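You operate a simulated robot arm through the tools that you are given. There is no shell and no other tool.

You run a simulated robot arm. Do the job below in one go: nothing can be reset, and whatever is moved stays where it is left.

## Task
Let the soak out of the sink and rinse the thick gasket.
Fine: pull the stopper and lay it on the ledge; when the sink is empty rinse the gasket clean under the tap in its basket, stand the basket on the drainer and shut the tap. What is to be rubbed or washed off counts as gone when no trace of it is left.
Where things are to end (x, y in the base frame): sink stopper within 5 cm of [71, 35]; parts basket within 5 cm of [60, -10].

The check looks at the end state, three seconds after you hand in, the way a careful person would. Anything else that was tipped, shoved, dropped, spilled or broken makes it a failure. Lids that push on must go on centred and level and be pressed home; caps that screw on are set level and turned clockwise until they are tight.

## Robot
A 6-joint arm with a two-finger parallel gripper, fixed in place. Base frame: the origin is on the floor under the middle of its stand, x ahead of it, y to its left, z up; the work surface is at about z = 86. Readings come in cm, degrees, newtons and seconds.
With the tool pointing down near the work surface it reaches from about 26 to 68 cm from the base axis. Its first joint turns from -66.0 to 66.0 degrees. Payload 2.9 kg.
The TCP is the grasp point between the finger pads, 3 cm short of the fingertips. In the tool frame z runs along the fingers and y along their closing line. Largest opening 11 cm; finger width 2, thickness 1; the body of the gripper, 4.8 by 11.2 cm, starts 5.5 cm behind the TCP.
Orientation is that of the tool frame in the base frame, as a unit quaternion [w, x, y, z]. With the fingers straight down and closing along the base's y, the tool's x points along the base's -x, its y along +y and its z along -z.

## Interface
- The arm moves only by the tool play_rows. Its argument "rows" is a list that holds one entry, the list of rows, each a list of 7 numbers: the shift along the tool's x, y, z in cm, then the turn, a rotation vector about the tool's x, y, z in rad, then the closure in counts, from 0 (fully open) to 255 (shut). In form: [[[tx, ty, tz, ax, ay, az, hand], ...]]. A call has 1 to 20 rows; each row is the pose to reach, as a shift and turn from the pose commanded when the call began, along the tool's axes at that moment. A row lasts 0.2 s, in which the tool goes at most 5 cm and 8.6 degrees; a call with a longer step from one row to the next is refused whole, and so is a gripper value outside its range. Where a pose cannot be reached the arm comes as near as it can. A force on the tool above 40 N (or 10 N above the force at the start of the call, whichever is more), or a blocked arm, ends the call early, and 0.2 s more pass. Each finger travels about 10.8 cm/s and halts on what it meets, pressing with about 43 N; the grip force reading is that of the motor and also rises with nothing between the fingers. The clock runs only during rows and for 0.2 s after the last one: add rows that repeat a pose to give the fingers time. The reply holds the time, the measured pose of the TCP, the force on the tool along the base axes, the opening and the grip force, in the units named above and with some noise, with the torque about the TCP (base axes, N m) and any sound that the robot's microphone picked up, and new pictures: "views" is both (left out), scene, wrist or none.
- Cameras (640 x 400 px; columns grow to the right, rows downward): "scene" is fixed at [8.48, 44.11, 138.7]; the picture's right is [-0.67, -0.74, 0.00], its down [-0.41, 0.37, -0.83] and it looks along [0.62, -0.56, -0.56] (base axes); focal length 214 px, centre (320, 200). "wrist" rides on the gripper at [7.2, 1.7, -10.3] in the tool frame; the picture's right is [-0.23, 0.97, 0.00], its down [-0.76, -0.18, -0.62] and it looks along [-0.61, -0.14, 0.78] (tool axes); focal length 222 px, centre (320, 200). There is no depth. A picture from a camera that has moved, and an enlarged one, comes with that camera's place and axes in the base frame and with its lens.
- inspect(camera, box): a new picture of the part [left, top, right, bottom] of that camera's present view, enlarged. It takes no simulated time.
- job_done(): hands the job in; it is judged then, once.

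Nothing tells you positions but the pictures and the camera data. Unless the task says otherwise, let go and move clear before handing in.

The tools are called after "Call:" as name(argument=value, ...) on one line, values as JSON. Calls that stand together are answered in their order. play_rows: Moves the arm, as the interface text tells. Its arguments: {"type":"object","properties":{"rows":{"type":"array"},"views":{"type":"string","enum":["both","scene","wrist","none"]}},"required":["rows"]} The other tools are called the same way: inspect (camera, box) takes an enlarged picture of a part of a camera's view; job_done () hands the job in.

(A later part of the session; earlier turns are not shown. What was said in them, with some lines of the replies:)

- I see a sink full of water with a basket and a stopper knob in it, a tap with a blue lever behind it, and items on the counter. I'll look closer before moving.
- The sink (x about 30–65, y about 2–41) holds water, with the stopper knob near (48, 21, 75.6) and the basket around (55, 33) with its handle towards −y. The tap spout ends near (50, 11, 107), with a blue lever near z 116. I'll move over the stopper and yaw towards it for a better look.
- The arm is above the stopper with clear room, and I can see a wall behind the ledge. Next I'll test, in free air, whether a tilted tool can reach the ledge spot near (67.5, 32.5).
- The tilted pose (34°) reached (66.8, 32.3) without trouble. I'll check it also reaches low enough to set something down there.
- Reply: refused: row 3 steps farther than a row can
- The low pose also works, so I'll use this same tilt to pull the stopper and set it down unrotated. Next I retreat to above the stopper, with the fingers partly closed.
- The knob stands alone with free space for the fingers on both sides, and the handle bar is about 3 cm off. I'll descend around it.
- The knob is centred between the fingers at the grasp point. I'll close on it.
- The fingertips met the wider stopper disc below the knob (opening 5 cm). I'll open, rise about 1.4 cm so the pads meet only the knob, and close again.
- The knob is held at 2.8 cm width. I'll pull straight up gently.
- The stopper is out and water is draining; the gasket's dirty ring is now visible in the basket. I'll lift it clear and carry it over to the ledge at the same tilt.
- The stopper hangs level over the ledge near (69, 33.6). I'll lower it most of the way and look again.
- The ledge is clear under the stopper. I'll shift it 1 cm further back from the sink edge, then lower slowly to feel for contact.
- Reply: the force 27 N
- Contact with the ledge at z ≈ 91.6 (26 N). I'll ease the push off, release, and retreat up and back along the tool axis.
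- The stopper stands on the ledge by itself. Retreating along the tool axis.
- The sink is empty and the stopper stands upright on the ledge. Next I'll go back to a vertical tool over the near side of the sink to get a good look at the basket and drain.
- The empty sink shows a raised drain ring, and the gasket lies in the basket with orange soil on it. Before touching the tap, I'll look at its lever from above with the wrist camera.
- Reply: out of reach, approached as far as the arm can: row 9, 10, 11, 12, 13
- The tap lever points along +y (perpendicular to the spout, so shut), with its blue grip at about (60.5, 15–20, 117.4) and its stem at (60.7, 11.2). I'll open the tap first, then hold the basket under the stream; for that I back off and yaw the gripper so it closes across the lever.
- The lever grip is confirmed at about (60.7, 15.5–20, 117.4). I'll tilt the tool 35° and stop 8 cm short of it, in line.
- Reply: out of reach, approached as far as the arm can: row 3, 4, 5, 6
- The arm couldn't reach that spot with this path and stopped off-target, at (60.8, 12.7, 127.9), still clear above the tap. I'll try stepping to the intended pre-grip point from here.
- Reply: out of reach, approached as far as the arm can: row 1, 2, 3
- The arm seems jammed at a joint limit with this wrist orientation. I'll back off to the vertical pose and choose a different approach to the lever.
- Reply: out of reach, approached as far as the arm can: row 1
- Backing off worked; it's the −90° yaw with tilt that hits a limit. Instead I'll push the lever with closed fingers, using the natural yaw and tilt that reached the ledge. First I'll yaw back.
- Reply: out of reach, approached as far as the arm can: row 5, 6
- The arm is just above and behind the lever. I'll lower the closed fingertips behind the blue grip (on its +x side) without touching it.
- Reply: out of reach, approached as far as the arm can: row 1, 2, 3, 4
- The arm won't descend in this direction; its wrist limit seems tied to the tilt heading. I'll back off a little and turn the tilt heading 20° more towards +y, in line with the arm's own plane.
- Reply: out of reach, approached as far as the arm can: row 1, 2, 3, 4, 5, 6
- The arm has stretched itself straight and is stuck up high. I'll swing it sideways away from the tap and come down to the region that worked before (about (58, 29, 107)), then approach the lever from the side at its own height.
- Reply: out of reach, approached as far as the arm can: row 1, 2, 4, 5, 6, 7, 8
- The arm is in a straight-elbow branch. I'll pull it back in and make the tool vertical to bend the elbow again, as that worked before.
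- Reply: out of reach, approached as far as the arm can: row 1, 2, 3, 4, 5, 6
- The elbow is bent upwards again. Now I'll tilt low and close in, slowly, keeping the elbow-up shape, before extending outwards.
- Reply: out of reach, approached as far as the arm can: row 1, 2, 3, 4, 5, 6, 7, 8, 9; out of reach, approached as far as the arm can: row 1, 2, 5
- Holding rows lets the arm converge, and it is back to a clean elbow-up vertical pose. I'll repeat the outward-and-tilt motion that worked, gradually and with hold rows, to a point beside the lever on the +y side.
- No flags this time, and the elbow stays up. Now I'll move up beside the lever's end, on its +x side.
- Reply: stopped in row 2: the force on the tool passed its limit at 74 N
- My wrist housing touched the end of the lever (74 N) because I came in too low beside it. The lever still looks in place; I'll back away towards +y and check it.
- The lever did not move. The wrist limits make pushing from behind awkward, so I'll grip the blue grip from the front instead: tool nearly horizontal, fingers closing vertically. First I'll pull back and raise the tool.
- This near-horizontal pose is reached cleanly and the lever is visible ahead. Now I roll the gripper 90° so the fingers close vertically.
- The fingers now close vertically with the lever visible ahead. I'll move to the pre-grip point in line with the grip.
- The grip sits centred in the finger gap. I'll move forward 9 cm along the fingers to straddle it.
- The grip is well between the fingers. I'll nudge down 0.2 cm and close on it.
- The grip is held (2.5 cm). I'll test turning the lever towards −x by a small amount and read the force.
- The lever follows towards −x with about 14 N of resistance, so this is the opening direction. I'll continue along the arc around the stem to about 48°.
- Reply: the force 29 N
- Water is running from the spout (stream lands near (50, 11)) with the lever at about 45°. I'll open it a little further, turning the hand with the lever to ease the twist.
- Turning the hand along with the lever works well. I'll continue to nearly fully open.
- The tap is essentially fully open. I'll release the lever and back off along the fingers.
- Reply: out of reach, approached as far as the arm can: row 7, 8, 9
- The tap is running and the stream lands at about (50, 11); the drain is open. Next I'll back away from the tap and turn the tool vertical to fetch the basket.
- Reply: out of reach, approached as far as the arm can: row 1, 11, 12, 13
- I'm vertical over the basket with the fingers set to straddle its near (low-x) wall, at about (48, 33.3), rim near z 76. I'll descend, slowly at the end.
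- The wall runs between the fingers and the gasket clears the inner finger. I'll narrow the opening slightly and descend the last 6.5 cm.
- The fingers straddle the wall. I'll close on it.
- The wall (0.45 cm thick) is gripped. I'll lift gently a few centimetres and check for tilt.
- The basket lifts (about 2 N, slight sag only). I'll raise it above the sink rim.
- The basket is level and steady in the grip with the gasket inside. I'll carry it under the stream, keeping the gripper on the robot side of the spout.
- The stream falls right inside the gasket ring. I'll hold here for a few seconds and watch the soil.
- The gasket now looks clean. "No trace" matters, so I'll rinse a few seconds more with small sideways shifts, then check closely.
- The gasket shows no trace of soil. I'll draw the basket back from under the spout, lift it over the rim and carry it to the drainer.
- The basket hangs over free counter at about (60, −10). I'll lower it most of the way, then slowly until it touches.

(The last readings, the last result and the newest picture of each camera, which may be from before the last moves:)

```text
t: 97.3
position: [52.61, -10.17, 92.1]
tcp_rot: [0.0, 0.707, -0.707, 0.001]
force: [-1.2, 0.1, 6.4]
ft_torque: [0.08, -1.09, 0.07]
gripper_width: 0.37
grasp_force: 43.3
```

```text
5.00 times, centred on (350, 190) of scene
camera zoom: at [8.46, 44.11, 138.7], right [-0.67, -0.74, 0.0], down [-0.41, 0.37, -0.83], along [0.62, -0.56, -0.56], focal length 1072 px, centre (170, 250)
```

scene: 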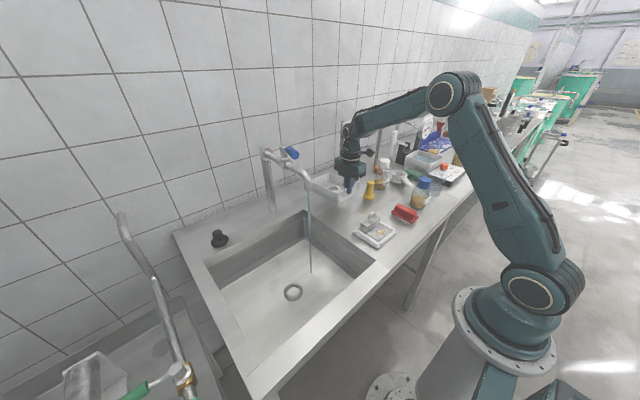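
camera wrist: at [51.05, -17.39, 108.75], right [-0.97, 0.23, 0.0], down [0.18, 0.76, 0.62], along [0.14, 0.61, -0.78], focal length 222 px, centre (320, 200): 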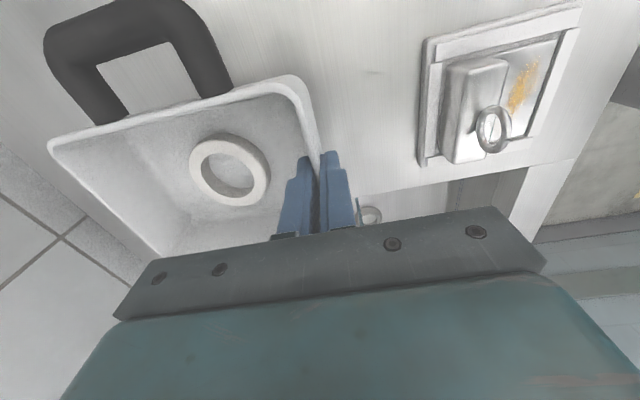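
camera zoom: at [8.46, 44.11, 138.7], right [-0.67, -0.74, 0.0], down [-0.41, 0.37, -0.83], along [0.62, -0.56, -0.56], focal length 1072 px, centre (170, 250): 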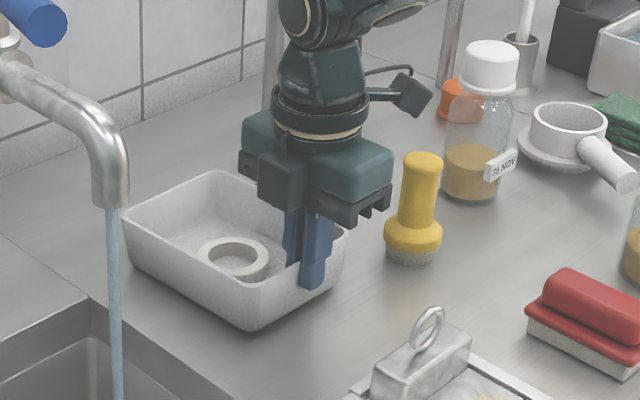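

Contact is felt (6 N). I'll ease down another 0.2 cm and open the fingers.

Call:
play_rows(rows=[[[0, 0, 0.1, 0, 0, 0, 255], [0, 0, 0.2, 0, 0, 0, 255], [0, 0, 0.2, 0, 0, 0, 230], [0, 0, 0.2, 0, 0, 0, 210], [0, 0, 0.2, 0, 0, 0, 190], [0, 0, 0.2, 0, 0, 0, 165], [0, 0, 0.2, 0, 0, 0, 165]]])

Call:
inspect(camera="wrist", box=[0, 0, 400, 260])

Call:
inspect(camera="scene", box=[300, 150, 400, 230])

```text
t: 98.9
position: [52.44, -10.13, 91.84]
tcp_rot: [0.002, 0.707, -0.707, -0.001]
force: [0.1, 0.1, -0.7]
ft_torque: [0.03, 0.01, 0.0]
gripper_width: 3.9
grasp_force: 0.1
camera wrist: at [50.83, -17.36, 102.24], right [-0.97, 0.23, 0.0], down [0.18, 0.76, 0.62], along [0.14, 0.61, -0.78], focal length 222 px, centre (320, 200)
```

scene: 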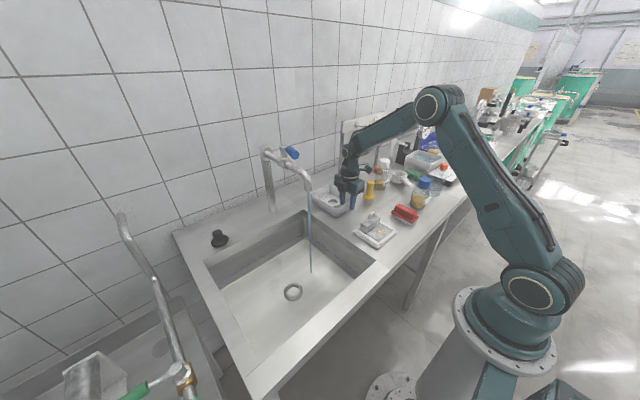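
wrist: 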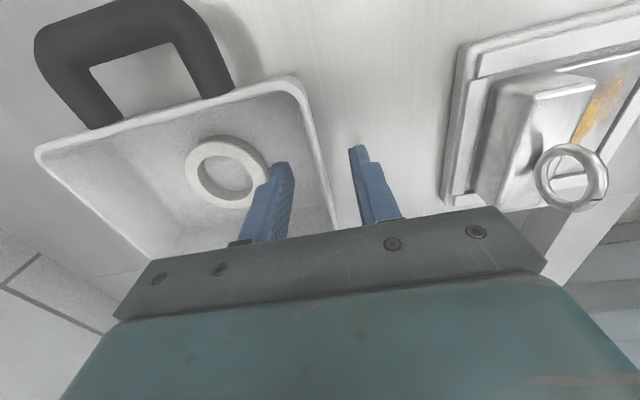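

```text
1.54 times, centred on (200, 130) of wrist
camera zoom: at [50.83, -17.36, 102.24], right [-0.97, 0.23, 0.0], down [0.18, 0.76, 0.62], along [0.14, 0.61, -0.78], focal length 342 px, centre (505, 308)
```

zoom: 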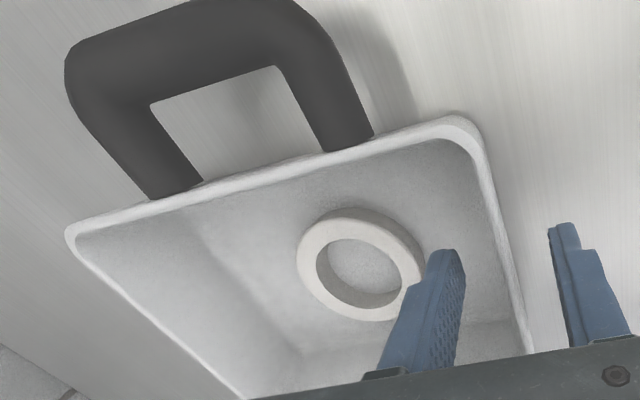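

```text
5.00 times, centred on (350, 190) of scene
camera zoom: at [8.48, 44.11, 138.7], right [-0.67, -0.74, 0.0], down [-0.41, 0.37, -0.83], along [0.62, -0.56, -0.56], focal length 1072 px, centre (170, 250)
```

zoom: 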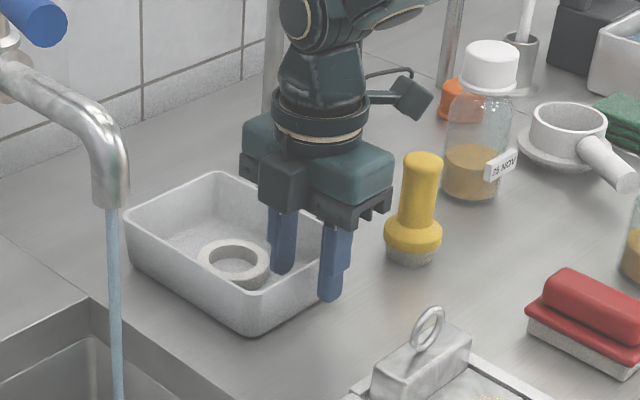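

The basket stands on the drainer with the clean gasket in it. I'll rise straight up, then go shut the tap.

Call:
play_rows(rows=[[[0, 0, -2, 0, 0, 0, 165], [0, 0, -5, 0, 0, 0, 165], [0, 0, -9, 0, 0, 0, 165], [0, 0, -13, 0, 0, 0, 165], [0, 0, -18, 0, 0, 0, 200], [0, 0, -22, 0, 0, 0, 255], [0, 0, -22, 0, 0, 0, 255]]])

Call:
inspect(camera="scene", box=[300, 130, 420, 230])

```text
t: 100.5
position: [52.56, -10.25, 114.08]
tcp_rot: [-0.001, -0.706, 0.708, 0.0]
force: [0.0, 0.6, 0.6]
ft_torque: [0.02, 0.01, 0.06]
gripper_width: 0.0
grasp_force: 38.4
camera wrist: at [50.9, -17.38, 124.45], right [-0.97, 0.23, 0.0], down [0.18, 0.76, 0.62], along [0.14, 0.61, -0.78], focal length 222 px, centre (320, 200)
```

scene: 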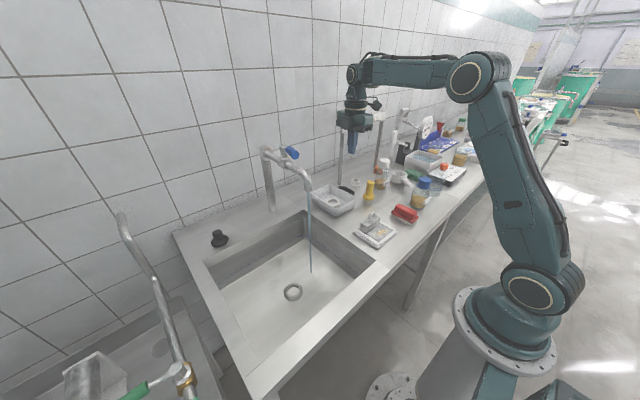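
wrist: 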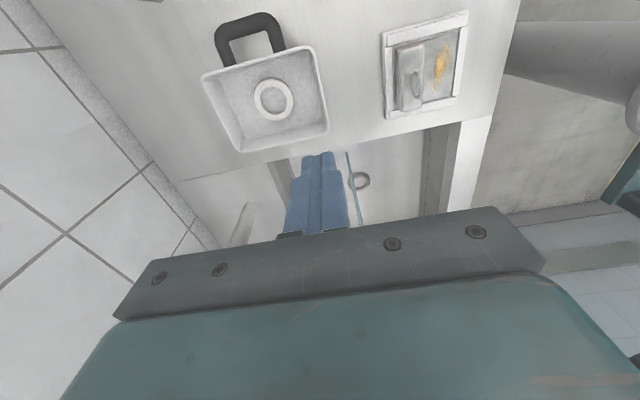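

```text
4.00 times, centred on (360, 180) of scene
camera zoom: at [8.48, 44.11, 138.7], right [-0.67, -0.74, 0.0], down [-0.41, 0.37, -0.83], along [0.62, -0.56, -0.56], focal length 858 px, centre (160, 280)
```

zoom: 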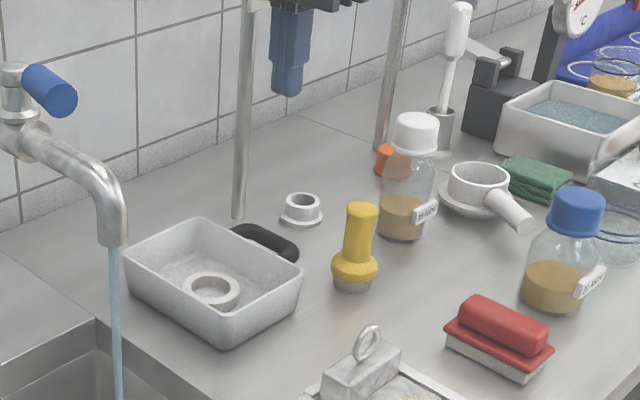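

The basket is well placed (about (60, −10)) and touches nothing. Now I'll turn the tool towards the tap again with closed fingers.

Call:
play_rows(rows=[[[-1.78, 1.325, -0.49, 0, 0, 0.124, 255], [-3.56, 2.65, -0.98, 0, 0, 0.249, 255], [-5.34, 3.98, -1.46, 0, 0, 0.373, 255], [-7.13, 5.3, -1.95, 0, 0, 0.498, 255], [-8.9, 6.63, -2.44, 0, 0, 0.622, 255], [-10.69, 7.95, -2.93, 0, 0, 0.746, 255], [-12.47, 9.28, -3.41, 0, 0, 0.871, 255], [-14.25, 10.6, -3.9, 0, 0, 0.995, 255], [-14.25, 10.6, -3.9, 0, 0, 0.995, 255], [-14.25, 10.6, -3.9, 0, 0, 0.995, 255]]], views="none")

```text
t: 102.7
position: [41.91, 4.18, 117.73]
tcp_rot: [0.0, -0.284, 0.959, 0.0]
force: [0.3, 0.2, 0.7]
ft_torque: [0.01, -0.02, -0.01]
gripper_width: 0.0
grasp_force: 37.6
```

Call:
play_rows(rows=[[[-0.35, -0.13, -0.1, 0, -0.131, 0, 255], [-0.7, -0.26, -0.2, 0, -0.262, 0, 255], [-1.05, -0.39, -0.3, 0, -0.393, 0, 255], [-1.4, -0.52, -0.4, 0, -0.524, 0, 255], [-1.73, -0.65, -0.5, 0, -0.655, 0, 255], [-2.1, -0.78, -0.6, 0, -0.785, 0, 255], [-2.4, -0.9, -0.7, 0, -0.916, 0, 255], [-2.8, -1.03, -0.75, 0, -1.047, 0, 255], [-3.1, -1.16, -0.8, 0, -1.178, 0, 255], [-3.46, -1.29, -0.8, 0, -1.309, 0, 255], [-3.46, -1.29, -0.8, 0, -1.309, 0, 255], [-3.46, -1.29, -0.8, 0, -1.309, 0, 255]]])

Call:
inspect(camera="scene", box=[220, 100, 380, 220])

```text
t: 105.3
position: [45.52, 4.93, 118.49]
tcp_rot: [0.584, -0.225, 0.761, 0.173]
force: [0.4, 0.5, -0.6]
ft_torque: [0.0, 0.02, -0.02]
gripper_width: 0.0
grasp_force: 37.6
camera wrist: at [34.7, -0.11, 114.21], right [-0.48, 0.85, 0.22], down [-0.24, -0.37, 0.9], along [0.84, 0.38, 0.38], focal length 222 px, centre (320, 200)
```

scene: 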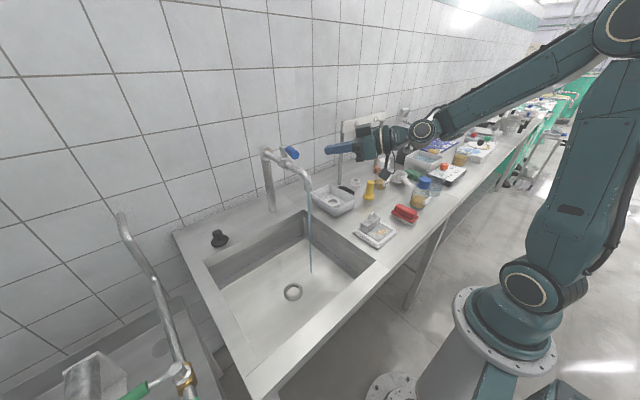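
wrist: 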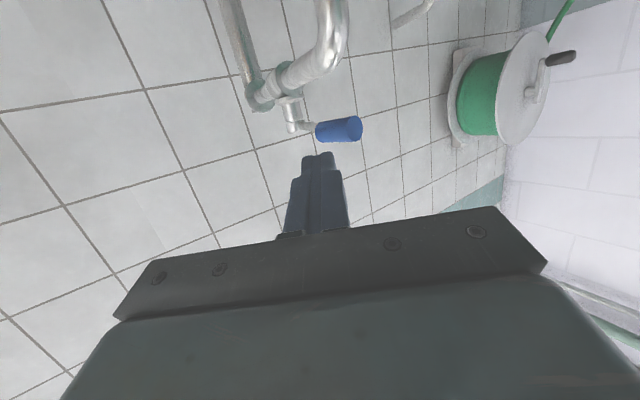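

```text
3.33 times, centred on (300, 160) of scene
camera zoom: at [8.48, 44.11, 138.7], right [-0.67, -0.74, 0.0], down [-0.41, 0.37, -0.83], along [0.62, -0.56, -0.56], focal length 715 px, centre (387, 333)
```

zoom: 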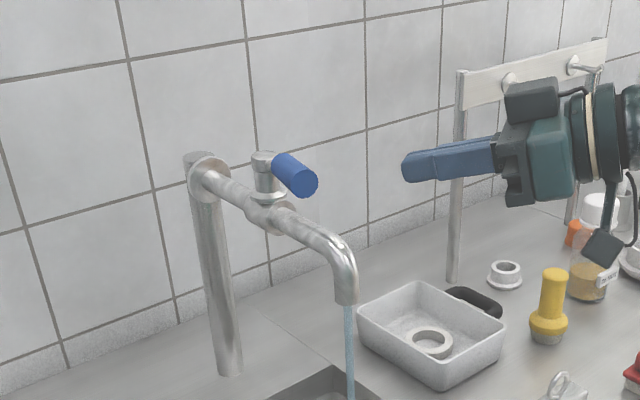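

The lever now sits at about 75° (end near (52, 13.4, 117)). I'll bring the closed fingertips next to its −y side, ready to push it back towards +y.

Call:
play_rows(rows=[[[-0.33, 0.15, 2.24, 0, 0, 0, 255], [-0.65, 0.31, 4.48, 0, 0, 0, 255], [-0.98, 0.46, 6.72, 0, 0, 0, 255], [-0.98, 0.46, 6.72, 0, 0, 0, 255]]])

Call:
inspect(camera="scene", box=[230, 110, 350, 200])

Call:
inspect(camera="wrist", box=[200, 40, 440, 240])

```text
t: 106.3
position: [51.09, 9.1, 117.84]
tcp_rot: [0.583, -0.226, 0.761, 0.173]
force: [0.7, 0.3, 0.2]
ft_torque: [0.04, 0.0, -0.02]
gripper_width: 0.0
grasp_force: 37.3
camera wrist: at [40.22, 4.0, 113.53], right [-0.48, 0.85, 0.22], down [-0.24, -0.37, 0.9], along [0.84, 0.38, 0.38], focal length 222 px, centre (320, 200)
```

scene: 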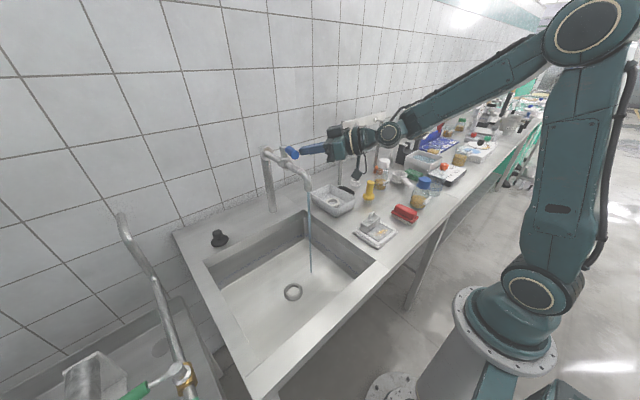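
wrist: 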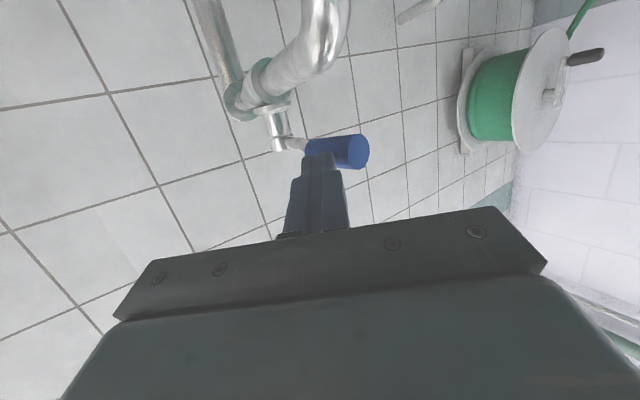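

```text
4.44 times, centred on (290, 155) of scene
camera zoom: at [8.48, 44.11, 138.7], right [-0.67, -0.74, 0.0], down [-0.41, 0.37, -0.83], along [0.62, -0.56, -0.56], focal length 953 px, centre (453, 400)
```

zoom: 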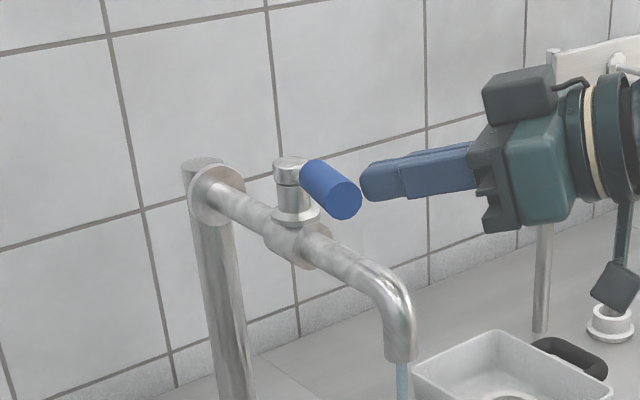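

```text
2.00 times, centred on (320, 140) of wrist
camera zoom: at [40.22, 4.0, 113.53], right [-0.48, 0.85, 0.22], down [-0.24, -0.37, 0.9], along [0.84, 0.38, 0.38], focal length 444 px, centre (320, 320)
```

zoom: 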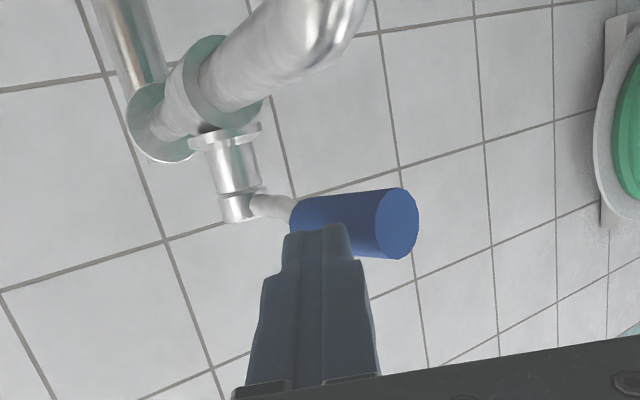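

The fingertips are level with the grip, just beside it. I'll push the lever along its arc to about 30° first.

Call:
play_rows(rows=[[[-0.15, 0.62, 0.55, 0, 0, 0, 255], [-0.3, 1.25, 1.11, 0, 0, 0, 255], [-0.42, 1.77, 1.56, 0, 0, 0, 255], [-0.54, 2.29, 2.02, 0, 0, 0, 255], [-0.68, 2.72, 2.56, 0, 0, 0, 255], [-0.83, 3.15, 3.1, 0, 0, 0, 255], [-0.99, 3.48, 3.7, 0, 0, 0, 255], [-1.15, 3.82, 4.31, 0, 0, 0, 255], [-1.32, 4.03, 4.95, 0, 0, 0, 255], [-1.5, 4.25, 5.6, 0, 0, 0, 255], [-1.5, 4.25, 5.6, 0, 0, 0, 255]]])

Call:
inspect(camera="scene", box=[230, 110, 350, 200])

```text
t: 108.7
position: [53.42, 15.77, 117.81]
tcp_rot: [0.583, -0.226, 0.761, 0.173]
force: [-0.6, 0.1, 0.5]
ft_torque: [0.01, -0.02, -0.02]
gripper_width: 0.01
grasp_force: 37.5
camera wrist: at [42.62, 10.63, 113.5], right [-0.48, 0.85, 0.22], down [-0.24, -0.37, 0.9], along [0.84, 0.38, 0.38], focal length 222 px, centre (320, 200)
```

scene: 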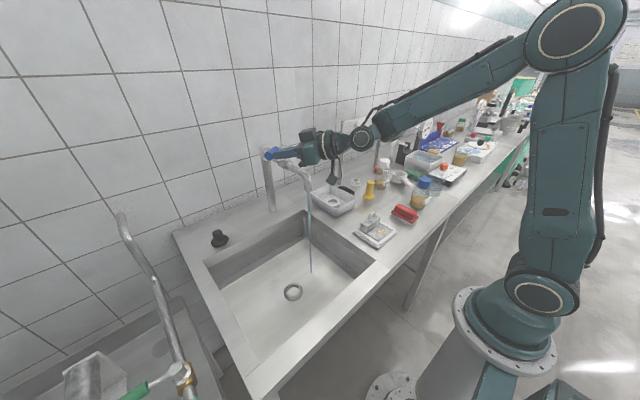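
wrist: 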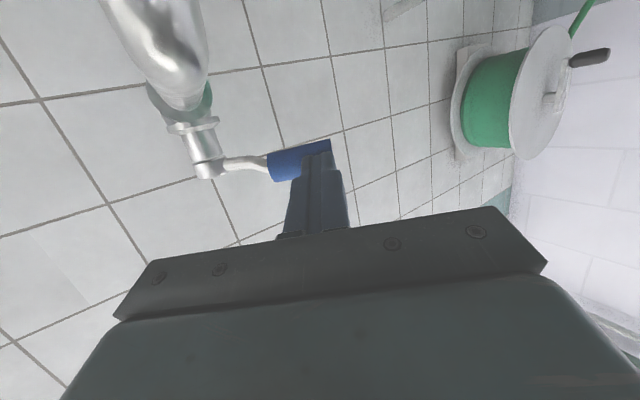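

```text
4.44 times, centred on (290, 155) of scene
camera zoom: at [8.48, 44.11, 138.7], right [-0.67, -0.74, 0.0], down [-0.41, 0.37, -0.83], along [0.62, -0.56, -0.56], focal length 953 px, centre (453, 400)
```

zoom: 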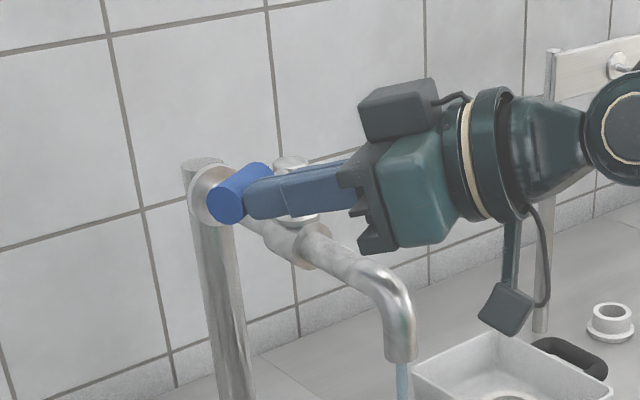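

The lever follows. I'll push it the rest of the way to the shut position.

Call:
play_rows(rows=[[[-0.18, 0.1, 0.68, 0, 0, 0, 255], [-0.36, 0.2, 1.36, 0, 0, 0, 255], [-0.55, 0.17, 2.05, 0, 0, 0, 255], [-0.73, 0.14, 2.73, 0, 0, 0, 255], [-0.91, 0, 3.4, 0, 0, 0, 255], [-1.0, -0.08, 3.75, 0, 0, 0, 255], [-1.0, -0.08, 3.75, 0, 0, 0, 255]]])

Call:
inspect(camera="scene", box=[230, 110, 350, 200])

```text
t: 110.3
position: [56.84, 17.75, 117.73]
tcp_rot: [0.583, -0.226, 0.76, 0.174]
force: [0.2, 0.3, 0.6]
ft_torque: [0.0, 0.0, 0.02]
gripper_width: 0.0
grasp_force: 37.6
camera wrist: at [45.97, 12.68, 113.42], right [-0.48, 0.85, 0.22], down [-0.24, -0.37, 0.9], along [0.84, 0.38, 0.38], focal length 222 px, centre (320, 200)
```

scene: 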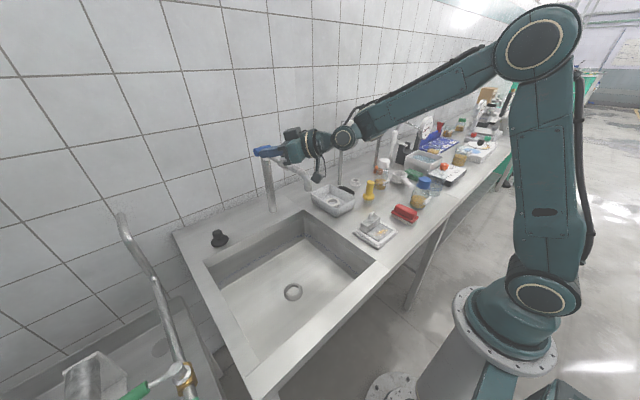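
wrist: 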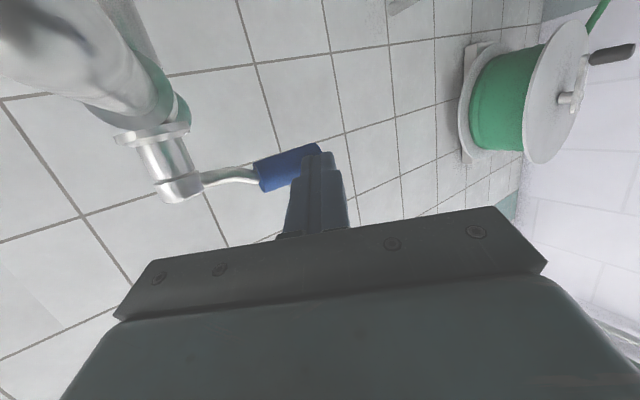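

```text
4.44 times, centred on (290, 155) of scene
camera zoom: at [8.48, 44.11, 138.7], right [-0.67, -0.74, 0.0], down [-0.41, 0.37, -0.83], along [0.62, -0.56, -0.56], focal length 953 px, centre (453, 400)
```

zoom: 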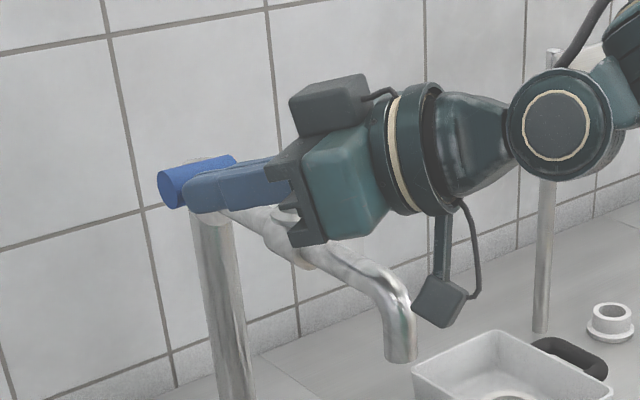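

The water has stopped. I'll press gently a little further to be sure the lever is against its shut stop, watching the force.

Call:
play_rows(rows=[[[-0.05, -0.09, 0.18, 0, 0, 0, 255], [-0.1, -0.18, 0.35, 0, 0, 0, 255], [-0.14, -0.26, 0.52, 0, 0, 0, 255], [-0.19, -0.35, 0.7, 0, 0, 0, 255], [-0.19, -0.35, 0.7, 0, 0, 0, 255]]], views="none")

Call:
inspect(camera="scene", box=[230, 110, 350, 200])

```text
t: 111.2
position: [57.03, 17.78, 117.68]
tcp_rot: [0.582, -0.226, 0.762, 0.174]
force: [-21.9, -9.8, 4.6]
ft_torque: [0.02, 0.02, -0.1]
gripper_width: 0.0
grasp_force: 36.9
stopped in row 4: the force on the tool passed its limit at 44 N (the readings are from after the stop); the commanded pose is now the measured one
```

```text
4.44 times, centred on (290, 155) of scene
camera zoom: at [8.4, 44.07, 138.72], right [-0.67, -0.74, 0.0], down [-0.41, 0.37, -0.83], along [0.62, -0.56, -0.56], focal length 953 px, centre (453, 400)
```

zoom: 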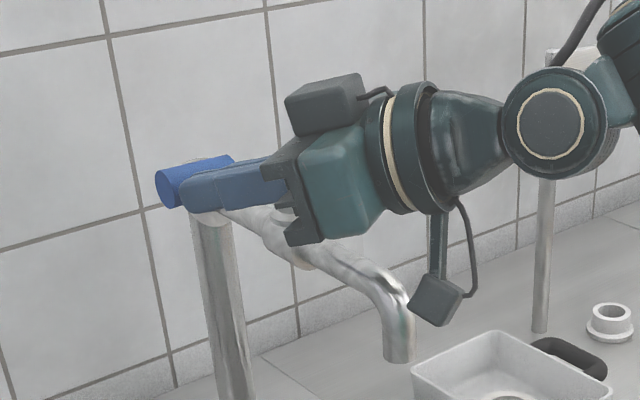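

The lever is hard against its shut stop and no water runs. I'll back off along the fingers and move clear.

Call:
play_rows(rows=[[[0, 0, -1, 0, 0, 0, 255], [0, 0, -4, 0, 0, 0, 255], [0, 0, -8, 0, 0, 0, 255], [-0.5, 0, -11, 0, 0, 0, 255], [-1, 0, -13, 0, 0, 0, 255], [-1, 0, -13, 0, 0, 0, 255]]])

Call:
inspect(camera="scene", box=[180, 120, 420, 330])

Call:
inspect(camera="scene", box=[230, 110, 350, 200])

Call:
inspect(camera="scene", box=[300, 160, 400, 240])

Call:
inspect(camera="scene", box=[200, 210, 260, 260])

```text
t: 112.5
position: [46.88, 11.1, 122.18]
tcp_rot: [0.581, -0.227, 0.762, 0.175]
force: [-0.3, -1.0, -0.3]
ft_torque: [0.01, 0.0, 0.03]
gripper_width: 0.01
grasp_force: 37.9
camera wrist: at [36.0, 6.08, 117.81], right [-0.48, 0.85, 0.22], down [-0.24, -0.37, 0.9], along [0.84, 0.38, 0.38], focal length 222 px, centre (320, 200)
```

scene: 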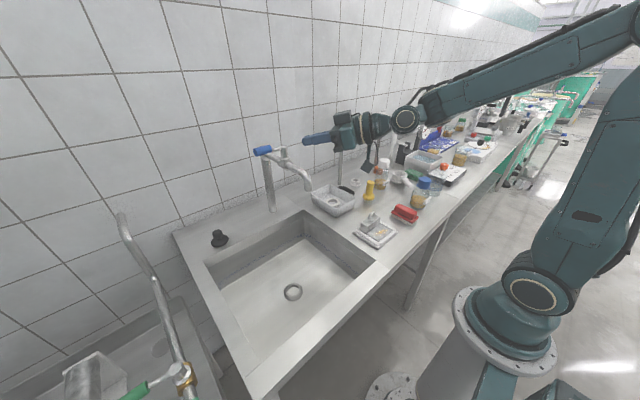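
wrist: 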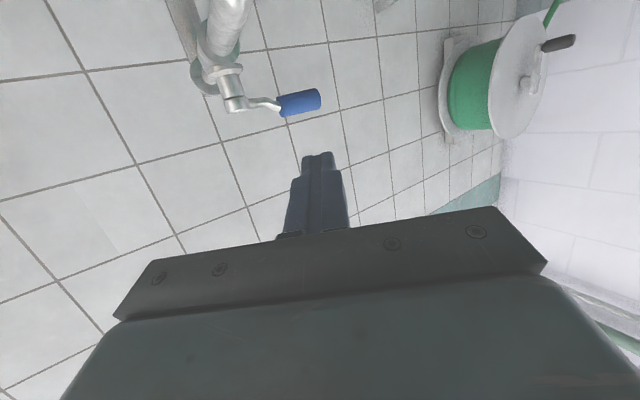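

```text
1.90 times, centred on (300, 225) of scene
camera zoom: at [8.48, 44.11, 138.7], right [-0.67, -0.74, 0.0], down [-0.41, 0.37, -0.83], along [0.62, -0.56, -0.56], focal length 408 px, centre (358, 152)
```

zoom: 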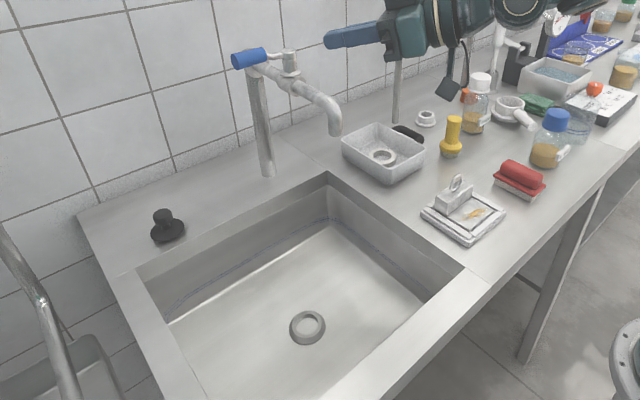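

```text
4.44 times, centred on (290, 155) of scene
camera zoom: at [8.48, 44.11, 138.7], right [-0.67, -0.74, 0.0], down [-0.41, 0.37, -0.83], along [0.62, -0.56, -0.56], focal length 953 px, centre (453, 400)
```

zoom: 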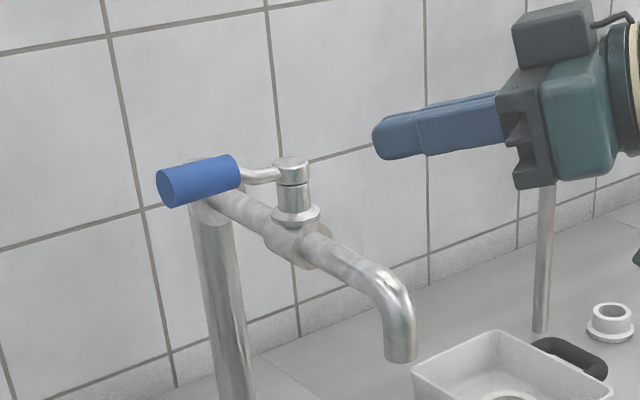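

```text
5.00 times, centred on (350, 200) of scene
camera zoom: at [8.48, 44.11, 138.7], right [-0.67, -0.74, 0.0], down [-0.41, 0.37, -0.83], along [0.62, -0.56, -0.56], focal length 1072 px, centre (170, 200)
```

zoom: 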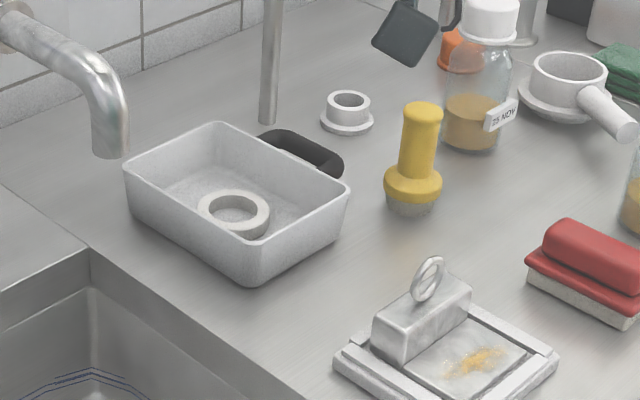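

```text
8.00 times, centred on (230, 235) of scene
camera zoom: at [8.48, 44.11, 138.7], right [-0.67, -0.74, 0.0], down [-0.41, 0.37, -0.83], along [0.62, -0.56, -0.56], focal length 1716 px, centre (1040, -80)
```

zoom: 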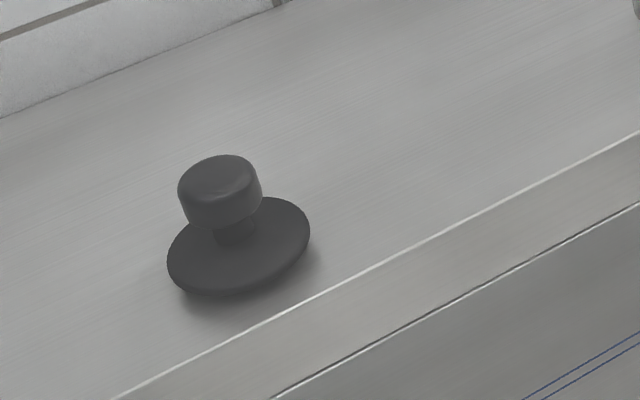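

Everything is as wanted: the lever is back at its shut position, the sink is empty, the stopper stands on the ledge near (70, 34), and the basket with the clean gasket is on the drainer. I'll bring the arm back to a neutral, clear pose.

Call:
play_rows(rows=[[[0, 0, -1, 0, 0.131, 0, 255], [0, 0, -2, 0, 0.262, 0, 200], [0, 0, -3, 0, 0.393, 0, 150], [0, 0, -4, 0, 0.524, 0, 100], [0, 0, -5, 0, 0.655, 0, 50], [0, 0, -5, 0, 0.785, 0, 0], [0, 0, -5, 0, 0.916, 0, 0], [0, 0, -5, 0, 1.047, 0, 0], [0, 0, -5, 0, 1.178, 0, 0], [0, 0, -5, 0, 1.3, 0, 0], [0, 0, -5, 0, 1.3, 0, 0], [0, 0, -5, 0, 1.3, 0, 0]]])

Call:
inspect(camera="scene", box=[180, 120, 420, 330])

```text
t: 115.2
position: [42.77, 8.47, 123.41]
tcp_rot: [0.001, -0.285, 0.959, 0.001]
force: [-0.9, 0.5, -1.2]
ft_torque: [0.03, -0.01, 0.0]
gripper_width: 11.0
grasp_force: 0.0
camera wrist: at [35.78, 5.94, 133.68], right [-0.34, 0.94, 0.0], down [0.73, 0.27, 0.63], along [0.59, 0.21, -0.78], focal length 222 px, centre (320, 200)
```

scene: 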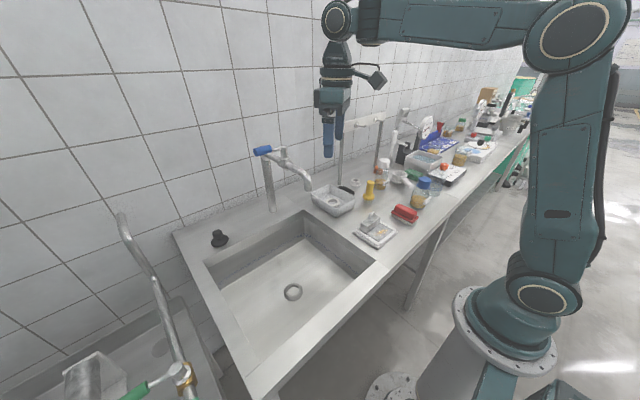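
wrist: 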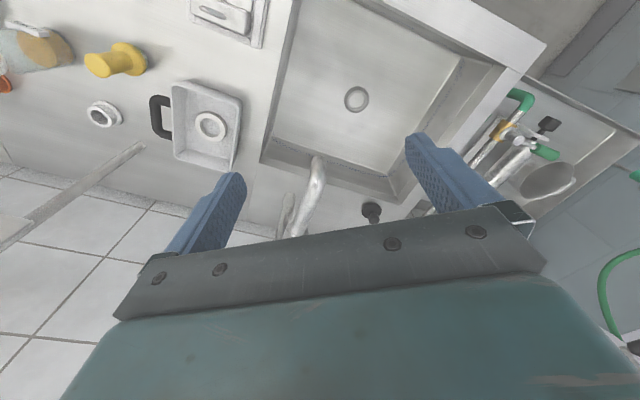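

```text
1.90 times, centred on (300, 225) of scene
camera zoom: at [8.48, 44.11, 138.7], right [-0.67, -0.74, 0.0], down [-0.41, 0.37, -0.83], along [0.62, -0.56, -0.56], focal length 408 px, centre (358, 152)
```

zoom: 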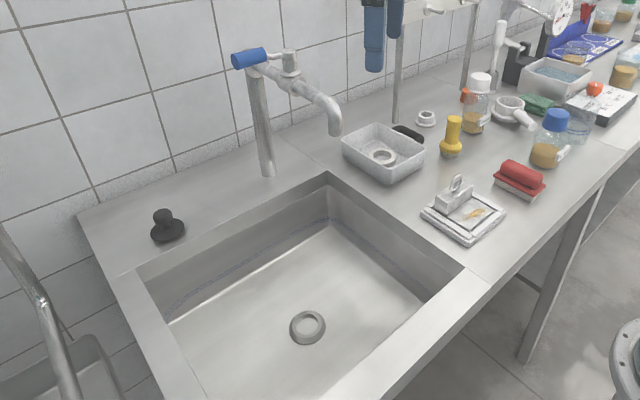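

The sink is empty, the tap is shut and nothing is running. The stopper stands on the ledge near (70, 34). The clean gasket sits in the basket on the drainer near (59, −10), and the arm is clear with the gripper open. I'm handing the job in.

Call:
job_done()

```text
The job is handed in.
```

The job is finished and handed in; no check result has come back yet.

- **Stopper:** It was pulled and stands upright on the ledge at about (70, 34), roughly 1.6 cm from its target.
- **Sink:** It is empty, with the drain left open.
- **Gasket:** It was rinsed under the running tap for about six seconds. No soil shows on any side I could see, but I could not look at its underside.
- **Basket:** It stands on the drainer at about (59 to 60, −10), with the clean gasket inside. It touches nothing around it.
- **Tap:** The lever is back against its shut stop and no water runs.

While I was working out how to reach the tap, the arm's wrist bumped the end of the lever with about 74 N. The lever did not move, and it opened and shut normally afterwards. Nothing else on the counter looks moved.
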